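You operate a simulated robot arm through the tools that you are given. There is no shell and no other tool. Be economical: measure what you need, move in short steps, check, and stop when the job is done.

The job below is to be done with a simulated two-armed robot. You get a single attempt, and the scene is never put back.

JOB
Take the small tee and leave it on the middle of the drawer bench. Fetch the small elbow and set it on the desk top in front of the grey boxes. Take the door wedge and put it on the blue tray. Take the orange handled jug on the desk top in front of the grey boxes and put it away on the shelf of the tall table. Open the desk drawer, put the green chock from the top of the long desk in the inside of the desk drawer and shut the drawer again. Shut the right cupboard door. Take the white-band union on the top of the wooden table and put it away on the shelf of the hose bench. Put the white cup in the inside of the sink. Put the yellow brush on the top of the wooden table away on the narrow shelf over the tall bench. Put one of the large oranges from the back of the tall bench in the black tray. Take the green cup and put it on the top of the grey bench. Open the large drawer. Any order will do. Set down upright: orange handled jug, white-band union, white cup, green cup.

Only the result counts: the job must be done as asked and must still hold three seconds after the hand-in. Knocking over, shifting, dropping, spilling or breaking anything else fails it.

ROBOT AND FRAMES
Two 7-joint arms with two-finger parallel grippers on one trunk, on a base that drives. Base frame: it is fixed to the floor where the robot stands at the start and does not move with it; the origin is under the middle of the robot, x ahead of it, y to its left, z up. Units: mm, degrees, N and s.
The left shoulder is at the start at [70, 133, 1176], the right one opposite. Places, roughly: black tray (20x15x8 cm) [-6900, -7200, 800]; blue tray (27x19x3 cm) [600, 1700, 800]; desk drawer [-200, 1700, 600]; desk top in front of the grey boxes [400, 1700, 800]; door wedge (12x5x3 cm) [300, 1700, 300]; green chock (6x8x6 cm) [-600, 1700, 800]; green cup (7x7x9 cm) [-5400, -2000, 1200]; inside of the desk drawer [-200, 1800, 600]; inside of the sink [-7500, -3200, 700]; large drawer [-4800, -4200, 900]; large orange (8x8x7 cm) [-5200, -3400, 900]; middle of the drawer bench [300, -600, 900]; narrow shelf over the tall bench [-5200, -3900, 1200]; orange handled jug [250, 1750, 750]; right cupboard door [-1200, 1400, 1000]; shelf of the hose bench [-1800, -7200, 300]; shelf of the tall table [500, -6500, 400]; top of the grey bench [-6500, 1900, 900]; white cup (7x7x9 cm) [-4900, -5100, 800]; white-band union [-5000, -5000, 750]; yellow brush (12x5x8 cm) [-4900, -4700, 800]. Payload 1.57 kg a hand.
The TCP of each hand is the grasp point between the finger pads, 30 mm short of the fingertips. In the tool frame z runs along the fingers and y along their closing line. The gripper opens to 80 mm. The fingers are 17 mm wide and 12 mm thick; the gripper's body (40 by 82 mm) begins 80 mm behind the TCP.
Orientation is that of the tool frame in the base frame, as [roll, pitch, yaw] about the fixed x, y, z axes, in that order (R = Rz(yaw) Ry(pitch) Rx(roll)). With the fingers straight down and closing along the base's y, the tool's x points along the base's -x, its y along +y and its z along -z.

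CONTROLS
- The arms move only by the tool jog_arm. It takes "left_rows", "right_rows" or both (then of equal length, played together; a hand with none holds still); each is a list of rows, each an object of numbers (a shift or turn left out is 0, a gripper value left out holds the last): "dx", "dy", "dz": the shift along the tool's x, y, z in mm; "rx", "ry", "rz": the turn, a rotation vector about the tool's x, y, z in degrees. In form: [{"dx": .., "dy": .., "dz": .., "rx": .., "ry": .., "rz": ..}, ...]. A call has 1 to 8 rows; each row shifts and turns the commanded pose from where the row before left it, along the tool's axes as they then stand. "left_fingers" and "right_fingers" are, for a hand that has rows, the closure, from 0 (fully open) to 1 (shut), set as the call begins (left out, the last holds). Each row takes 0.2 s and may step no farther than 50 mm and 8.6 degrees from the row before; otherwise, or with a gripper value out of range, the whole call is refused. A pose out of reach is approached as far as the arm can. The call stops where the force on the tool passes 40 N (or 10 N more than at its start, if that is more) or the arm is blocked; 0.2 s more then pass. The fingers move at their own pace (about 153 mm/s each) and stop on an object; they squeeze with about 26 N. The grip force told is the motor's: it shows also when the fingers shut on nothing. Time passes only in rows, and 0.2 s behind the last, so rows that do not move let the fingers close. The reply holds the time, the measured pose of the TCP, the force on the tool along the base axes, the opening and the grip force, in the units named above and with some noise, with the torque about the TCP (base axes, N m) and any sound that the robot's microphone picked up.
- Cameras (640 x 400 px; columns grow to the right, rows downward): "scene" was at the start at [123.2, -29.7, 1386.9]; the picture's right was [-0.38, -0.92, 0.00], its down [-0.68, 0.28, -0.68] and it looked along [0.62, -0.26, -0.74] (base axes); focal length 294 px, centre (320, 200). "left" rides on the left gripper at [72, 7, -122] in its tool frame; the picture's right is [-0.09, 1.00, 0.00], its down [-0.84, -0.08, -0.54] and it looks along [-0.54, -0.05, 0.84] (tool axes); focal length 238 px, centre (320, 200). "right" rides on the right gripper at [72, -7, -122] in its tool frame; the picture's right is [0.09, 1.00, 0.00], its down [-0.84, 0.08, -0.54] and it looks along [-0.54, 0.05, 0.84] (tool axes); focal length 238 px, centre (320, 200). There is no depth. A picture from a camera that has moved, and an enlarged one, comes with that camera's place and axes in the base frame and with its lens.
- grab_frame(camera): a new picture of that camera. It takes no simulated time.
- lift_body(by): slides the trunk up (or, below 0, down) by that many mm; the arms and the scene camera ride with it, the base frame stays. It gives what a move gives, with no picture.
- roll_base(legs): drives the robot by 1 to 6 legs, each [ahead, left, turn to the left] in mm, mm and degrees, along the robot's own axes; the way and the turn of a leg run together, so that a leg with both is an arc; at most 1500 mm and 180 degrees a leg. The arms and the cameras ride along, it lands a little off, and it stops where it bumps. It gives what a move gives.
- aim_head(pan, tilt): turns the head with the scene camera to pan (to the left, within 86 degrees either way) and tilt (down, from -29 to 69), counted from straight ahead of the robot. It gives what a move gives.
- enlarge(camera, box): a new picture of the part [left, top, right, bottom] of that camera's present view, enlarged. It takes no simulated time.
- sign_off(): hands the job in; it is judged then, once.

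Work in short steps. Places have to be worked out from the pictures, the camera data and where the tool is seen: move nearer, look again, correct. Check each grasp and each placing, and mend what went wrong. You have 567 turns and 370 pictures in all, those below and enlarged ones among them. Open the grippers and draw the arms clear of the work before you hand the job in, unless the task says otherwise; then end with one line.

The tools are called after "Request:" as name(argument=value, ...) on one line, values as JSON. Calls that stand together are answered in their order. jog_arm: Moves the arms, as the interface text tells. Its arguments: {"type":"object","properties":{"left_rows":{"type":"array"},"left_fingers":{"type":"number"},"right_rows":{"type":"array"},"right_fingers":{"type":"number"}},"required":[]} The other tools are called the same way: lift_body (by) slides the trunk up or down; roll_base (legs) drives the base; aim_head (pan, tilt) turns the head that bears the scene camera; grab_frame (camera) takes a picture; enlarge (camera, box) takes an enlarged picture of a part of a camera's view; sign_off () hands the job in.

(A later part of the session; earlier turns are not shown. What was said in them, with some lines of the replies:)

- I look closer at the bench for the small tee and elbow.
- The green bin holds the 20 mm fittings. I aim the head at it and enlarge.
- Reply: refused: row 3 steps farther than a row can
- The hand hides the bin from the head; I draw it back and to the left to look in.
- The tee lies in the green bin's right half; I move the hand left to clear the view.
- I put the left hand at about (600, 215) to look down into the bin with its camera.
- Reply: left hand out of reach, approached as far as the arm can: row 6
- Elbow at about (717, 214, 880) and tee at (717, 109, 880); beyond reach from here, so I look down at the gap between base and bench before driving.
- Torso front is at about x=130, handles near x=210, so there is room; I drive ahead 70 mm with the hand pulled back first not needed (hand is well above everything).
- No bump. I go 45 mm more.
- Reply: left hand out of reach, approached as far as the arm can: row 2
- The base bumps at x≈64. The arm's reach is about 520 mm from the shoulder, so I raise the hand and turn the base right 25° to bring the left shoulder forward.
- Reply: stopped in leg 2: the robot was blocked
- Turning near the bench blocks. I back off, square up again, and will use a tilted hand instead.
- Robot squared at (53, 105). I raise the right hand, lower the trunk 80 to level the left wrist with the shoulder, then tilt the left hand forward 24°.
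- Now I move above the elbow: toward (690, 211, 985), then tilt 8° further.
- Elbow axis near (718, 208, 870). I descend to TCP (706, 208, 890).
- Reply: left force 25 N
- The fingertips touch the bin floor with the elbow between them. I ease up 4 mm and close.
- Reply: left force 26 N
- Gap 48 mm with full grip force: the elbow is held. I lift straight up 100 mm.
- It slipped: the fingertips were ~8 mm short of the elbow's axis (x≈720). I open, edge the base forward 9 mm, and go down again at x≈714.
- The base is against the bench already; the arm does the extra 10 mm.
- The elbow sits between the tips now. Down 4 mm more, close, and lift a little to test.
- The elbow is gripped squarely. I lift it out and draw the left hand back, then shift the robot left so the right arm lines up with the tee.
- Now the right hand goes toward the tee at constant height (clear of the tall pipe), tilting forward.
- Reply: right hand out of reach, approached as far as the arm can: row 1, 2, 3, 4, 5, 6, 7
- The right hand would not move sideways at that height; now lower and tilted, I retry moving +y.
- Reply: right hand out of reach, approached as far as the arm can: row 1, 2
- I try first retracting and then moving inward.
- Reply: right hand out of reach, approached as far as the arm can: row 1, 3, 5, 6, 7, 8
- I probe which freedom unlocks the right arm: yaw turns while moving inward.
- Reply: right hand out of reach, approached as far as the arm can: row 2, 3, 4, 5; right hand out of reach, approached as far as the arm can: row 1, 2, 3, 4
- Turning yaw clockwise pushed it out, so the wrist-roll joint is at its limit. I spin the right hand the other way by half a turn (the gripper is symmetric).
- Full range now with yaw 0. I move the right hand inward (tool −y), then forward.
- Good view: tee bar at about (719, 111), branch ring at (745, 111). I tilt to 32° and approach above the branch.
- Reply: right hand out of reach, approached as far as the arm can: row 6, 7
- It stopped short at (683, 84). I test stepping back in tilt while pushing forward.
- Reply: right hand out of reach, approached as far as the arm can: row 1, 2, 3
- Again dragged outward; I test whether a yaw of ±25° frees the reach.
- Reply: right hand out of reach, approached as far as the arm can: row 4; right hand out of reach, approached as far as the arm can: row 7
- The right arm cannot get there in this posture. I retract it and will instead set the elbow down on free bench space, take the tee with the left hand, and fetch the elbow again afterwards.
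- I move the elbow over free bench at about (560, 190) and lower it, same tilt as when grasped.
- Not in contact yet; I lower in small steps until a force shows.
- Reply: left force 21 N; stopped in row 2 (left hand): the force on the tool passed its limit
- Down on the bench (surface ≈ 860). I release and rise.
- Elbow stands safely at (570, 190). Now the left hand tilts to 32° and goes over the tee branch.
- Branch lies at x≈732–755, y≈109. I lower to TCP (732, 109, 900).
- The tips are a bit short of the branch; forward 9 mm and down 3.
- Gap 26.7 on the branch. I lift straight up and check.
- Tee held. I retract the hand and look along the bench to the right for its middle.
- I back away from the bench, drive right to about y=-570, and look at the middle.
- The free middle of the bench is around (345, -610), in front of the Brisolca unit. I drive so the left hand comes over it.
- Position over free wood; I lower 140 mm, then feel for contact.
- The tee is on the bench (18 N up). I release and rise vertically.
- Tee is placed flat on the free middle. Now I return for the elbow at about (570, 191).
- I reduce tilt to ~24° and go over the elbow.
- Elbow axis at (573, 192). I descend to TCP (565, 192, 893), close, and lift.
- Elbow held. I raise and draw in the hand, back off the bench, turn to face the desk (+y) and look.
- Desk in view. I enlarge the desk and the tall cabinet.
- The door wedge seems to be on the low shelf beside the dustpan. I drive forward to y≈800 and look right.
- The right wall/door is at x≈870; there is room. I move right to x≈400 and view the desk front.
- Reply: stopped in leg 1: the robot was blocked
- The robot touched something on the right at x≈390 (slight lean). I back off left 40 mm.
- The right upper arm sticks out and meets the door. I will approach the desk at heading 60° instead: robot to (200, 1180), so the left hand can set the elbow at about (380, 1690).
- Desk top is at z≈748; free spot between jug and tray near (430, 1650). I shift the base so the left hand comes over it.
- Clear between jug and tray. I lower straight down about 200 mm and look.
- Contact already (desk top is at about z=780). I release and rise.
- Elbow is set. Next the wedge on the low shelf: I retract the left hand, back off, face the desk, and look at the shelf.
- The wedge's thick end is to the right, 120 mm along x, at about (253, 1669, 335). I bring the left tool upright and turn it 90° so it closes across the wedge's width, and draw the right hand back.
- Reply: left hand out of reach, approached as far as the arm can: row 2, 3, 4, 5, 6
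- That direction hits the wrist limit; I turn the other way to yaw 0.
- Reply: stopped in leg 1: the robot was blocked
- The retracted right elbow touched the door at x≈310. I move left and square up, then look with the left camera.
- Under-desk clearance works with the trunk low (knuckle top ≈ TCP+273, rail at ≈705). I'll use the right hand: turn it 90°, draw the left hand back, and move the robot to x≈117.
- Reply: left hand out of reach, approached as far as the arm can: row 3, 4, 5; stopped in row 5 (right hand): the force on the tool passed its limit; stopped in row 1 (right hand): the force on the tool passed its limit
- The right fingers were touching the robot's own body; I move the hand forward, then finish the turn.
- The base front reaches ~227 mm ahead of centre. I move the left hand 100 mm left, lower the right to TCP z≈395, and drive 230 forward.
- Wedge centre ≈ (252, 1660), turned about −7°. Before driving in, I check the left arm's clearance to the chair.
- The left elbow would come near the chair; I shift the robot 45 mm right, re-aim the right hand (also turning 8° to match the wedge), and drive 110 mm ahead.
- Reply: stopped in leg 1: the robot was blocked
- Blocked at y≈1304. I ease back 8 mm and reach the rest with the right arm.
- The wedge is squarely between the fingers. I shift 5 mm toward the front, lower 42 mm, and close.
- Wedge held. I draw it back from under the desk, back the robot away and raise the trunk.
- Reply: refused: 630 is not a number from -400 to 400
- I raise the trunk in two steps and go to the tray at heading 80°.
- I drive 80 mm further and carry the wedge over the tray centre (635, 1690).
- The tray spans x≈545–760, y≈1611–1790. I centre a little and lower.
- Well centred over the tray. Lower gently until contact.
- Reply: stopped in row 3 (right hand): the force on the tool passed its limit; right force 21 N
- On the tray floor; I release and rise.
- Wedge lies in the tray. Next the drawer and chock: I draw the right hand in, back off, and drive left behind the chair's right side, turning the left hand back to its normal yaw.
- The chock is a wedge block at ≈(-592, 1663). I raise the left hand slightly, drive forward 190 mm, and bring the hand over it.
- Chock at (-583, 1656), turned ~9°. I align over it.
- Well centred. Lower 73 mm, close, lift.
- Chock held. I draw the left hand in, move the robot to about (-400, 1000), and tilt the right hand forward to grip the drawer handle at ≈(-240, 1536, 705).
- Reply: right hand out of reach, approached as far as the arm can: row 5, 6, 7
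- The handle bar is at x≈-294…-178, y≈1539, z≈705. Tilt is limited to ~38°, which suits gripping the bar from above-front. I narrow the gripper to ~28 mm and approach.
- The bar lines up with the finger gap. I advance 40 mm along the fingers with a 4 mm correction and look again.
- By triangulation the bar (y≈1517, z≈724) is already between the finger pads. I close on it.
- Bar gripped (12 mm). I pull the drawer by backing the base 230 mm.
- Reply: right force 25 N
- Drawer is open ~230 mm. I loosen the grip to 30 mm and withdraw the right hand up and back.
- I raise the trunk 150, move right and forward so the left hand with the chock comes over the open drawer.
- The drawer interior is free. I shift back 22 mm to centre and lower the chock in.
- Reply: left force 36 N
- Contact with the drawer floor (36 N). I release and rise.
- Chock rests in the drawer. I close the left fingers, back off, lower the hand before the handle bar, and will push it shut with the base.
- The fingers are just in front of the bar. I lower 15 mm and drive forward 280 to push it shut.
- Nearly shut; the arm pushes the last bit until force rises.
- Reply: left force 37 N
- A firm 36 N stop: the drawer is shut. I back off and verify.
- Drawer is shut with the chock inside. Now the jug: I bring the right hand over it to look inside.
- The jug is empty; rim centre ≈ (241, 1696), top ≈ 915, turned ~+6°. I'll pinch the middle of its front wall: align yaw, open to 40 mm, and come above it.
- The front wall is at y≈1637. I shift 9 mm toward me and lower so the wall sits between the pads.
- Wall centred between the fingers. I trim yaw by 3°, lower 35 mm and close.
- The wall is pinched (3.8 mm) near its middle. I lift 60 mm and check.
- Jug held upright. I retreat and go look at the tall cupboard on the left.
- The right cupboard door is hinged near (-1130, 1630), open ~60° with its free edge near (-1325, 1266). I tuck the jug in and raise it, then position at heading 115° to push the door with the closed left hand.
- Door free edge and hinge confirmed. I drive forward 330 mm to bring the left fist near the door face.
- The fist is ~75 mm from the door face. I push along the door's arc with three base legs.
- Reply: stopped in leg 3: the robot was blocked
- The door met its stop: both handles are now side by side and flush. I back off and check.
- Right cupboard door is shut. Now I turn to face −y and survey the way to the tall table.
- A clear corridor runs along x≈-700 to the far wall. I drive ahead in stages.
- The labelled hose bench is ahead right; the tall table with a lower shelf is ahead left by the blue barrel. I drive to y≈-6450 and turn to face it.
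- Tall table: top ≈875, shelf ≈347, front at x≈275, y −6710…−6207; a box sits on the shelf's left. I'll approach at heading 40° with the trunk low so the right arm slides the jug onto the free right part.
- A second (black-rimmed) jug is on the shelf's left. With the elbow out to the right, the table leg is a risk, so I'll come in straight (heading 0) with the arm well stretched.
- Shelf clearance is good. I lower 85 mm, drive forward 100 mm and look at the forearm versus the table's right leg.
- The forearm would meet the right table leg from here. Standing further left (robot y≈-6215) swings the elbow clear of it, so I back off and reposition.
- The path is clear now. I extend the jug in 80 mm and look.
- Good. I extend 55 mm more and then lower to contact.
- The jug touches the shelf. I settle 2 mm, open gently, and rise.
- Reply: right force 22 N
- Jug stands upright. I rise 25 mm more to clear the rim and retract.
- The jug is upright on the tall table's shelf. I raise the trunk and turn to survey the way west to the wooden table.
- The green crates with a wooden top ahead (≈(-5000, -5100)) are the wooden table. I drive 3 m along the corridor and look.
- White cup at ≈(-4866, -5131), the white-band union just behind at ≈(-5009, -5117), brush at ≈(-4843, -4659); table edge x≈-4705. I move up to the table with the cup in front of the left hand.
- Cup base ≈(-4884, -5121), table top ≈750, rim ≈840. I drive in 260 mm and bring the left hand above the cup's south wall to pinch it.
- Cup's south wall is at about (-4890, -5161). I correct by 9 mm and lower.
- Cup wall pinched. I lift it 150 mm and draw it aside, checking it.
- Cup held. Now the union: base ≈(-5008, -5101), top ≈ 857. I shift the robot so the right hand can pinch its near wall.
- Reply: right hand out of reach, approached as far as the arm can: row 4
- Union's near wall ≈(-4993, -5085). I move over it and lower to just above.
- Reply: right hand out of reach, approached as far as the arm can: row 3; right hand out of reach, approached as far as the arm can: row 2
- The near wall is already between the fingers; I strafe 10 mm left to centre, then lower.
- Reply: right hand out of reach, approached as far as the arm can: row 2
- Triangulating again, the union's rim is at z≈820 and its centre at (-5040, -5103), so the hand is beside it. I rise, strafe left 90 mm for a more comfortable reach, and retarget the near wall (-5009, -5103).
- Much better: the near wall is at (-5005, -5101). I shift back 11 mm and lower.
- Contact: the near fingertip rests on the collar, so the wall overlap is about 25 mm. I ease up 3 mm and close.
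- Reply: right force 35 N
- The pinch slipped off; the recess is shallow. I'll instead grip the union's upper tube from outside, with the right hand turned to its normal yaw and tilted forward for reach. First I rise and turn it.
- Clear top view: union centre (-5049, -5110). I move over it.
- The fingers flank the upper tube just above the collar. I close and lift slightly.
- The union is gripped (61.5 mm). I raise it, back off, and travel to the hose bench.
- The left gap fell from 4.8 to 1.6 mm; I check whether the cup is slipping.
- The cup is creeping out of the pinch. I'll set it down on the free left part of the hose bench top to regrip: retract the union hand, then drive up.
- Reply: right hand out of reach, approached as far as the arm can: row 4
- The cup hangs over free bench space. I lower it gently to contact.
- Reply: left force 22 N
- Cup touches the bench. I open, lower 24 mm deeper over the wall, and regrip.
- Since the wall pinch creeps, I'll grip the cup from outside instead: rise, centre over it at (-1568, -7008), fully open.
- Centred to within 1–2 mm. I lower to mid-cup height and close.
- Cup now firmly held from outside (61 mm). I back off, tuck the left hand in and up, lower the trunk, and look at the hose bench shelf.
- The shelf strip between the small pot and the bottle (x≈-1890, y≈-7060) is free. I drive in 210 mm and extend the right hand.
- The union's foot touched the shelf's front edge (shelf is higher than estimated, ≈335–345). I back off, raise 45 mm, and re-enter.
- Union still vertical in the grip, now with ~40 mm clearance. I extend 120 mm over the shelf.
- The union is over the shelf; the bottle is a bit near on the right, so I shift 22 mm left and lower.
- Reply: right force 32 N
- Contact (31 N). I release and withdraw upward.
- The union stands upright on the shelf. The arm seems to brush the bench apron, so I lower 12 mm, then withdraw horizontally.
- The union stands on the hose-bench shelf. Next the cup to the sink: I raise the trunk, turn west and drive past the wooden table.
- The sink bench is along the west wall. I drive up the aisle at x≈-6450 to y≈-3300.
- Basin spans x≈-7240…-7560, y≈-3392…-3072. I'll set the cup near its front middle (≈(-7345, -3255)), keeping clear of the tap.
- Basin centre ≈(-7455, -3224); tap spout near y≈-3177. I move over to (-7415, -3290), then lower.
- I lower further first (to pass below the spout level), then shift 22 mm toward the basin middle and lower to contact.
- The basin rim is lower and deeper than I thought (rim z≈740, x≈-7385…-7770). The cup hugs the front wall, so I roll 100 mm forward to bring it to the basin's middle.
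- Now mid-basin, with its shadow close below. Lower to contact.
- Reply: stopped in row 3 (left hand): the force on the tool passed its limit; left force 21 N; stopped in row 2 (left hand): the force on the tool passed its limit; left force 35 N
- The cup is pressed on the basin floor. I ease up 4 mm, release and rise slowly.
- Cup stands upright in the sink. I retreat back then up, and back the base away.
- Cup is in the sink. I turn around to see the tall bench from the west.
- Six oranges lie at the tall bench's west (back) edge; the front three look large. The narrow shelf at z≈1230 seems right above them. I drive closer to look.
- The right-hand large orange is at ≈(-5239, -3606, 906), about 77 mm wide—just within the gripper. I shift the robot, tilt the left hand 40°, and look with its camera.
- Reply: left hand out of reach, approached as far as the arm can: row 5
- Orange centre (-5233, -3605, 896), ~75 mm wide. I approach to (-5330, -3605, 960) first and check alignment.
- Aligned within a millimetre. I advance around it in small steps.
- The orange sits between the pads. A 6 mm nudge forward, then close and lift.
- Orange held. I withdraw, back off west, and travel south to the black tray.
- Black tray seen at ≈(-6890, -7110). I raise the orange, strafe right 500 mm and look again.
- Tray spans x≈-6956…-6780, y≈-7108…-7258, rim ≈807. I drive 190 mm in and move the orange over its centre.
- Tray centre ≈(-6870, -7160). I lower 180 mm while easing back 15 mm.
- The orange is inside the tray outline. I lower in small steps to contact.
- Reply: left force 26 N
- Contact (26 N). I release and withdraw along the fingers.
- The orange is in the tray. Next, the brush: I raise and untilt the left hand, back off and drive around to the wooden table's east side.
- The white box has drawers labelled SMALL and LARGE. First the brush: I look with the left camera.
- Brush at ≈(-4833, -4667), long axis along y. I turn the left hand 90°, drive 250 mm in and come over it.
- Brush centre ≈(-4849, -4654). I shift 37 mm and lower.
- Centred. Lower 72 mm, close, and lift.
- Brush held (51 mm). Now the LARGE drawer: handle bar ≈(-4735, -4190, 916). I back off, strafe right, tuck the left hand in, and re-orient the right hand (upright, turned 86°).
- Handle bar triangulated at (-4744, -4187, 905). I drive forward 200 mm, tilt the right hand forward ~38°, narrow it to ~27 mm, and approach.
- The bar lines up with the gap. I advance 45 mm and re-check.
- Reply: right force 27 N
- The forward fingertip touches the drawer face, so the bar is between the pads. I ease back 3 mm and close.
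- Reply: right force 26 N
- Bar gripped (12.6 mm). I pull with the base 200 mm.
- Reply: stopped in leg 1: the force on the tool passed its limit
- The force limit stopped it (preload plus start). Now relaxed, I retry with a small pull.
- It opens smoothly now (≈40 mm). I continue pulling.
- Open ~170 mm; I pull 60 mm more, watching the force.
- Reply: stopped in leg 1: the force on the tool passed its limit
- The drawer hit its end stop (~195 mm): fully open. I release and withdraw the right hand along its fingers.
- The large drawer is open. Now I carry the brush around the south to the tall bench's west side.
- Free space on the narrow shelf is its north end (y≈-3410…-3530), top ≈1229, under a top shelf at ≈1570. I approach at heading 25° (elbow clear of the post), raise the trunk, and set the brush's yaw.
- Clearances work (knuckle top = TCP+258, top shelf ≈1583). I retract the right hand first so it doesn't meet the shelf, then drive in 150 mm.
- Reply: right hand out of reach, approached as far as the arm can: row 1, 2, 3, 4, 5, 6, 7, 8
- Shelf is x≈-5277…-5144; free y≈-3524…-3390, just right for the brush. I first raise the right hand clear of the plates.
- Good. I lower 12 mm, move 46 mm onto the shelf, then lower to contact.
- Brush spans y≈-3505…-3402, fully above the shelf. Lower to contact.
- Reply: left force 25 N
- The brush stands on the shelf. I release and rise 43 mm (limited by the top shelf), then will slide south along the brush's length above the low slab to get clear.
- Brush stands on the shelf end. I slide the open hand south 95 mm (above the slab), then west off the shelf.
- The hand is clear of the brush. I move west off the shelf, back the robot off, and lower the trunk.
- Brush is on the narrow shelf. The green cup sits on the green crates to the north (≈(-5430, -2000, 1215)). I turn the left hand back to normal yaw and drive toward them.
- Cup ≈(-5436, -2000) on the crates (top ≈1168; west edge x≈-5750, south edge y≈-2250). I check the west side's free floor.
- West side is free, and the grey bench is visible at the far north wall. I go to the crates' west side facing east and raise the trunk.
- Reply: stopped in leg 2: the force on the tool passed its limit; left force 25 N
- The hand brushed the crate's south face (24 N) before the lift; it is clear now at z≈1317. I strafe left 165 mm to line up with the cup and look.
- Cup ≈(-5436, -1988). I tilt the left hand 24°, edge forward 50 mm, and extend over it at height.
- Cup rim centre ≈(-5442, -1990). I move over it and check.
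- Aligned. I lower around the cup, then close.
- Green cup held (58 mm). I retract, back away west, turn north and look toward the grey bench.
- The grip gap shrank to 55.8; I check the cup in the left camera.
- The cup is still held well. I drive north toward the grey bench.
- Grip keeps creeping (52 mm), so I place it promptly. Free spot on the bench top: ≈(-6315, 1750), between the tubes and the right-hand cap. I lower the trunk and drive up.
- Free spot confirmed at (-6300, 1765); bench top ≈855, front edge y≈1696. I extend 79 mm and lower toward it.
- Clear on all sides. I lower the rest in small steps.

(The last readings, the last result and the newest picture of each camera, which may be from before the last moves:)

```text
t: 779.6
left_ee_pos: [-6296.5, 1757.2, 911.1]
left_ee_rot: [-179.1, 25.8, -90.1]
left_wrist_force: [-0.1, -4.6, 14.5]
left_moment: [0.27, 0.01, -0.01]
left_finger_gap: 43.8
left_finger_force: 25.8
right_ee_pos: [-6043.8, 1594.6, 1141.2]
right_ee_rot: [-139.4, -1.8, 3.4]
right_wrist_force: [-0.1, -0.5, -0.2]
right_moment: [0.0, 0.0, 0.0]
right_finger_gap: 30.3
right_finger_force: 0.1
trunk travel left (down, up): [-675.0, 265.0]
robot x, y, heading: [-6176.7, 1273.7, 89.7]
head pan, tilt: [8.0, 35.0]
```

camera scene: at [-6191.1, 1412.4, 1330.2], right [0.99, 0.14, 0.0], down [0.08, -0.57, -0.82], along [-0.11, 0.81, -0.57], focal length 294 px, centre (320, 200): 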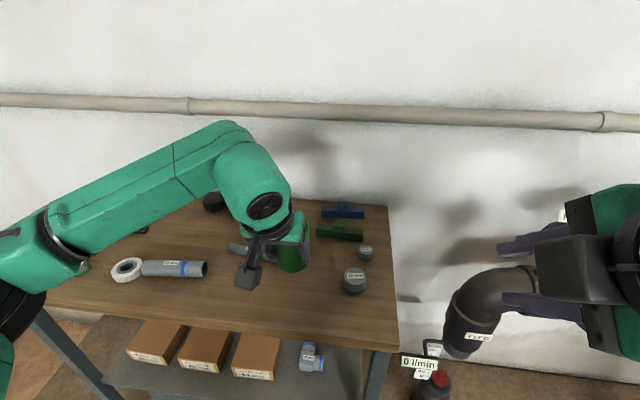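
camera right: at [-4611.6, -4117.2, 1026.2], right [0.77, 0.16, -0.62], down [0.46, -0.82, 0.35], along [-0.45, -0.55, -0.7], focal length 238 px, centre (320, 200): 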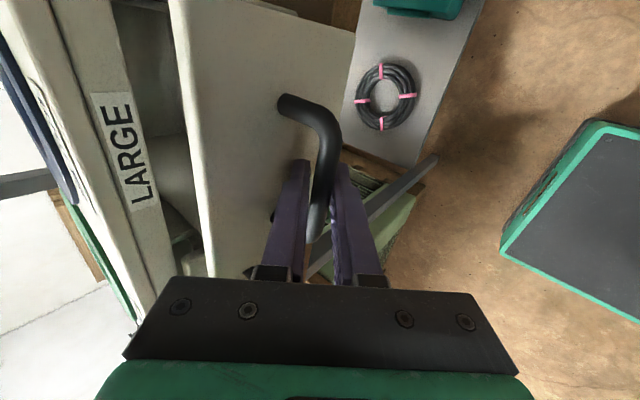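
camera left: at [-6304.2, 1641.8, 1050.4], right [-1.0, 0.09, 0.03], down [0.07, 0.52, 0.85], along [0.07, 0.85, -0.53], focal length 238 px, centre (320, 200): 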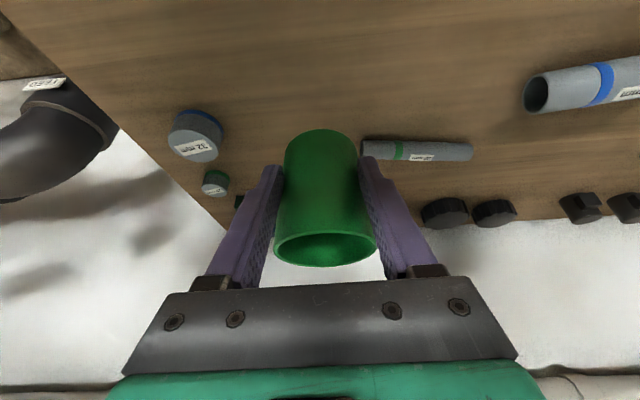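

Contact. The fingers are pinching slightly off the cup's diameter, so I release at once and check.

Request:
jog_arm(left_fingers=0, left_rows=[{}, {}, {}])

Request:
grab_frame(camera="left")

Request:
enlarge(camera="scene", box=[200, 190, 400, 310])

```text
t: 780.4
left_ee_pos: [-6296.7, 1760.8, 907.5]
left_ee_rot: [-179.2, 25.5, -90.0]
left_wrist_force: [0.1, 0.1, 0.2]
left_moment: [0.0, -0.02, 0.03]
left_finger_gap: 79.7
left_finger_force: 0.0
right_ee_pos: [-6044.4, 1598.7, 1139.8]
right_ee_rot: [-139.5, -1.8, 3.5]
right_wrist_force: [-0.7, -0.5, -0.1]
right_moment: [0.04, -0.01, 0.01]
right_finger_gap: 30.2
right_finger_force: 0.0
trunk travel left (down, up): [-675.0, 265.0]
robot x, y, heading: [-6182.9, 1276.0, 89.8]
head pan, tilt: [8.0, 35.0]
```

```text
109 pictures are left
camera left: at [-6304.5, 1643.0, 987.7], right [-1.0, 0.09, 0.03], down [0.07, 0.52, 0.85], along [0.06, 0.85, -0.53], focal length 238 px, centre (320, 200)
```

left: 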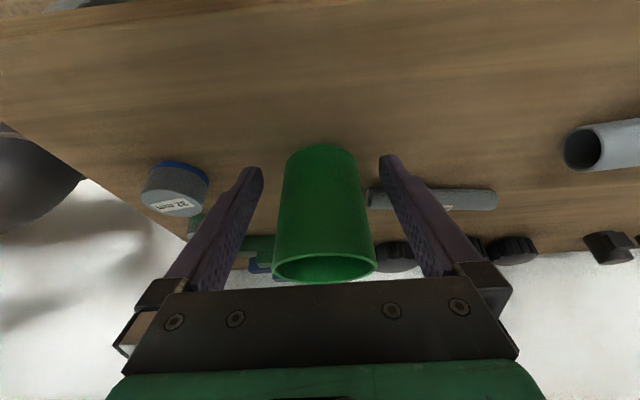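

```text
3.20 times, centred on (300, 250) of scene
camera zoom: at [-6191.0, 1412.6, 1330.1], right [0.99, 0.14, 0.0], down [0.08, -0.57, -0.82], along [-0.11, 0.81, -0.57], focal length 941 px, centre (384, 40)
```

zoom: 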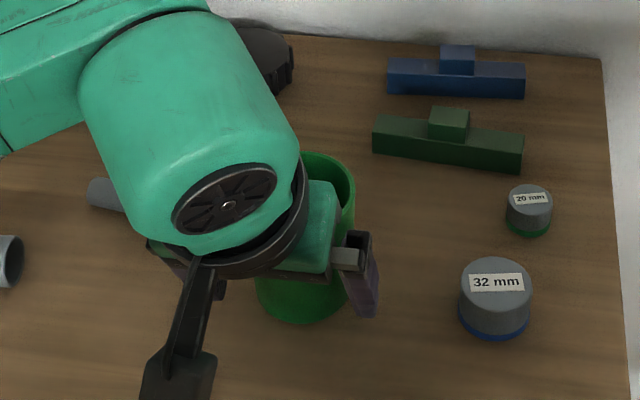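

The cup stands upright. I rise straight up clear of it, then retract.

Request:
jog_arm(left_rows=[{"dx": -10, "dz": -22}, {"dx": -16, "dz": -34}, {"dx": -16, "dz": -34}, {"dx": -16, "dz": -34}, {"dx": 40, "dz": -18}, {"dx": 40, "dz": -18}])

Request:
roll_base(legs=[[-350, 0, 0]])

Request:
grab_frame(camera="scene")

```text
t: 781.8
left_ee_pos: [-6302.0, 1669.1, 1044.5]
left_ee_rot: [-179.0, 25.7, -90.2]
left_wrist_force: [-0.3, 0.0, -0.2]
left_moment: [-0.01, 0.0, -0.01]
left_finger_gap: 80.0
left_finger_force: 0.0
right_ee_pos: [-6043.3, 1597.5, 1140.4]
right_ee_rot: [-139.4, -1.8, 3.5]
right_wrist_force: [-0.7, 0.1, 0.4]
right_moment: [-0.02, -0.02, 0.0]
right_finger_gap: 30.7
right_finger_force: 0.1
trunk travel left (down, up): [-675.0, 265.0]
robot x, y, heading: [-6178.6, 1273.5, 90.0]
head pan, tilt: [8.0, 35.0]
```

```text
t: 784.1
left_ee_pos: [-6303.3, 1314.7, 1044.0]
left_ee_rot: [-179.1, 25.4, -90.0]
left_wrist_force: [1.0, 0.9, -0.4]
left_moment: [0.02, -0.03, -0.03]
left_finger_gap: 80.0
left_finger_force: 0.0
right_ee_pos: [-6045.1, 1246.1, 1139.2]
right_ee_rot: [-139.5, -1.8, 3.8]
right_wrist_force: [0.1, -0.6, 0.2]
right_moment: [0.04, 0.02, -0.01]
right_finger_gap: 30.2
right_finger_force: 0.0
trunk travel left (down, up): [-675.0, 265.0]
robot x, y, heading: [-6175.2, 919.1, 90.1]
head pan, tilt: [8.0, 35.0]
```

```text
107 pictures are left
camera scene: at [-6191.7, 1057.6, 1330.1], right [0.99, 0.14, 0.0], down [0.08, -0.57, -0.82], along [-0.11, 0.81, -0.57], focal length 294 px, centre (320, 200)
```

scene: 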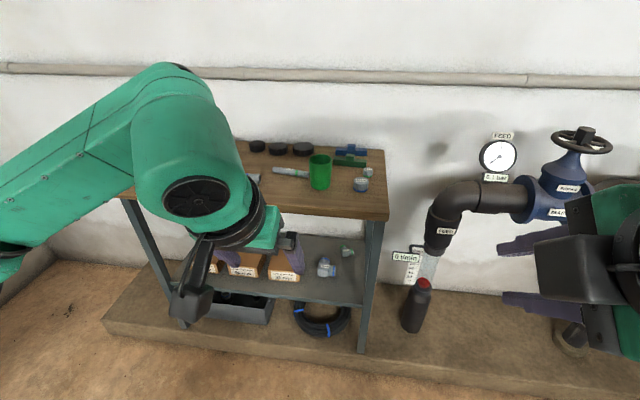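

All placed; the cup stands upright on the grey bench. I open the right gripper fully, then hand in.

Request:
jog_arm(right_fingers=0, right_rows=[{}, {}, {}])

Request:
sign_off()

```text
t: 784.9
left_ee_pos: [-6304.2, 1314.4, 1044.9]
left_ee_rot: [-179.1, 25.3, -89.9]
left_wrist_force: [-0.2, -0.3, -0.3]
left_moment: [-0.04, -0.03, 0.01]
left_finger_gap: 80.0
left_finger_force: 0.0
right_ee_pos: [-6044.9, 1245.1, 1140.1]
right_ee_rot: [-139.4, -1.9, 3.7]
right_wrist_force: [-0.6, -0.6, 0.1]
right_moment: [0.0, 0.0, -0.01]
right_finger_gap: 79.8
right_finger_force: 0.0
trunk travel left (down, up): [-675.0, 265.0]
robot x, y, heading: [-6180.1, 914.8, 90.3]
head pan, tilt: [8.0, 35.0]
```

```text
The job is handed in.
```

All twelve tasks were carried out and the job is handed in; I checked each placement by camera as I made it, but no result came back. On the way the left hand brushed the green crates once (24 N) and the robot's body or arms touched the desk-side door and bench a few times, with no sign of anything moving.
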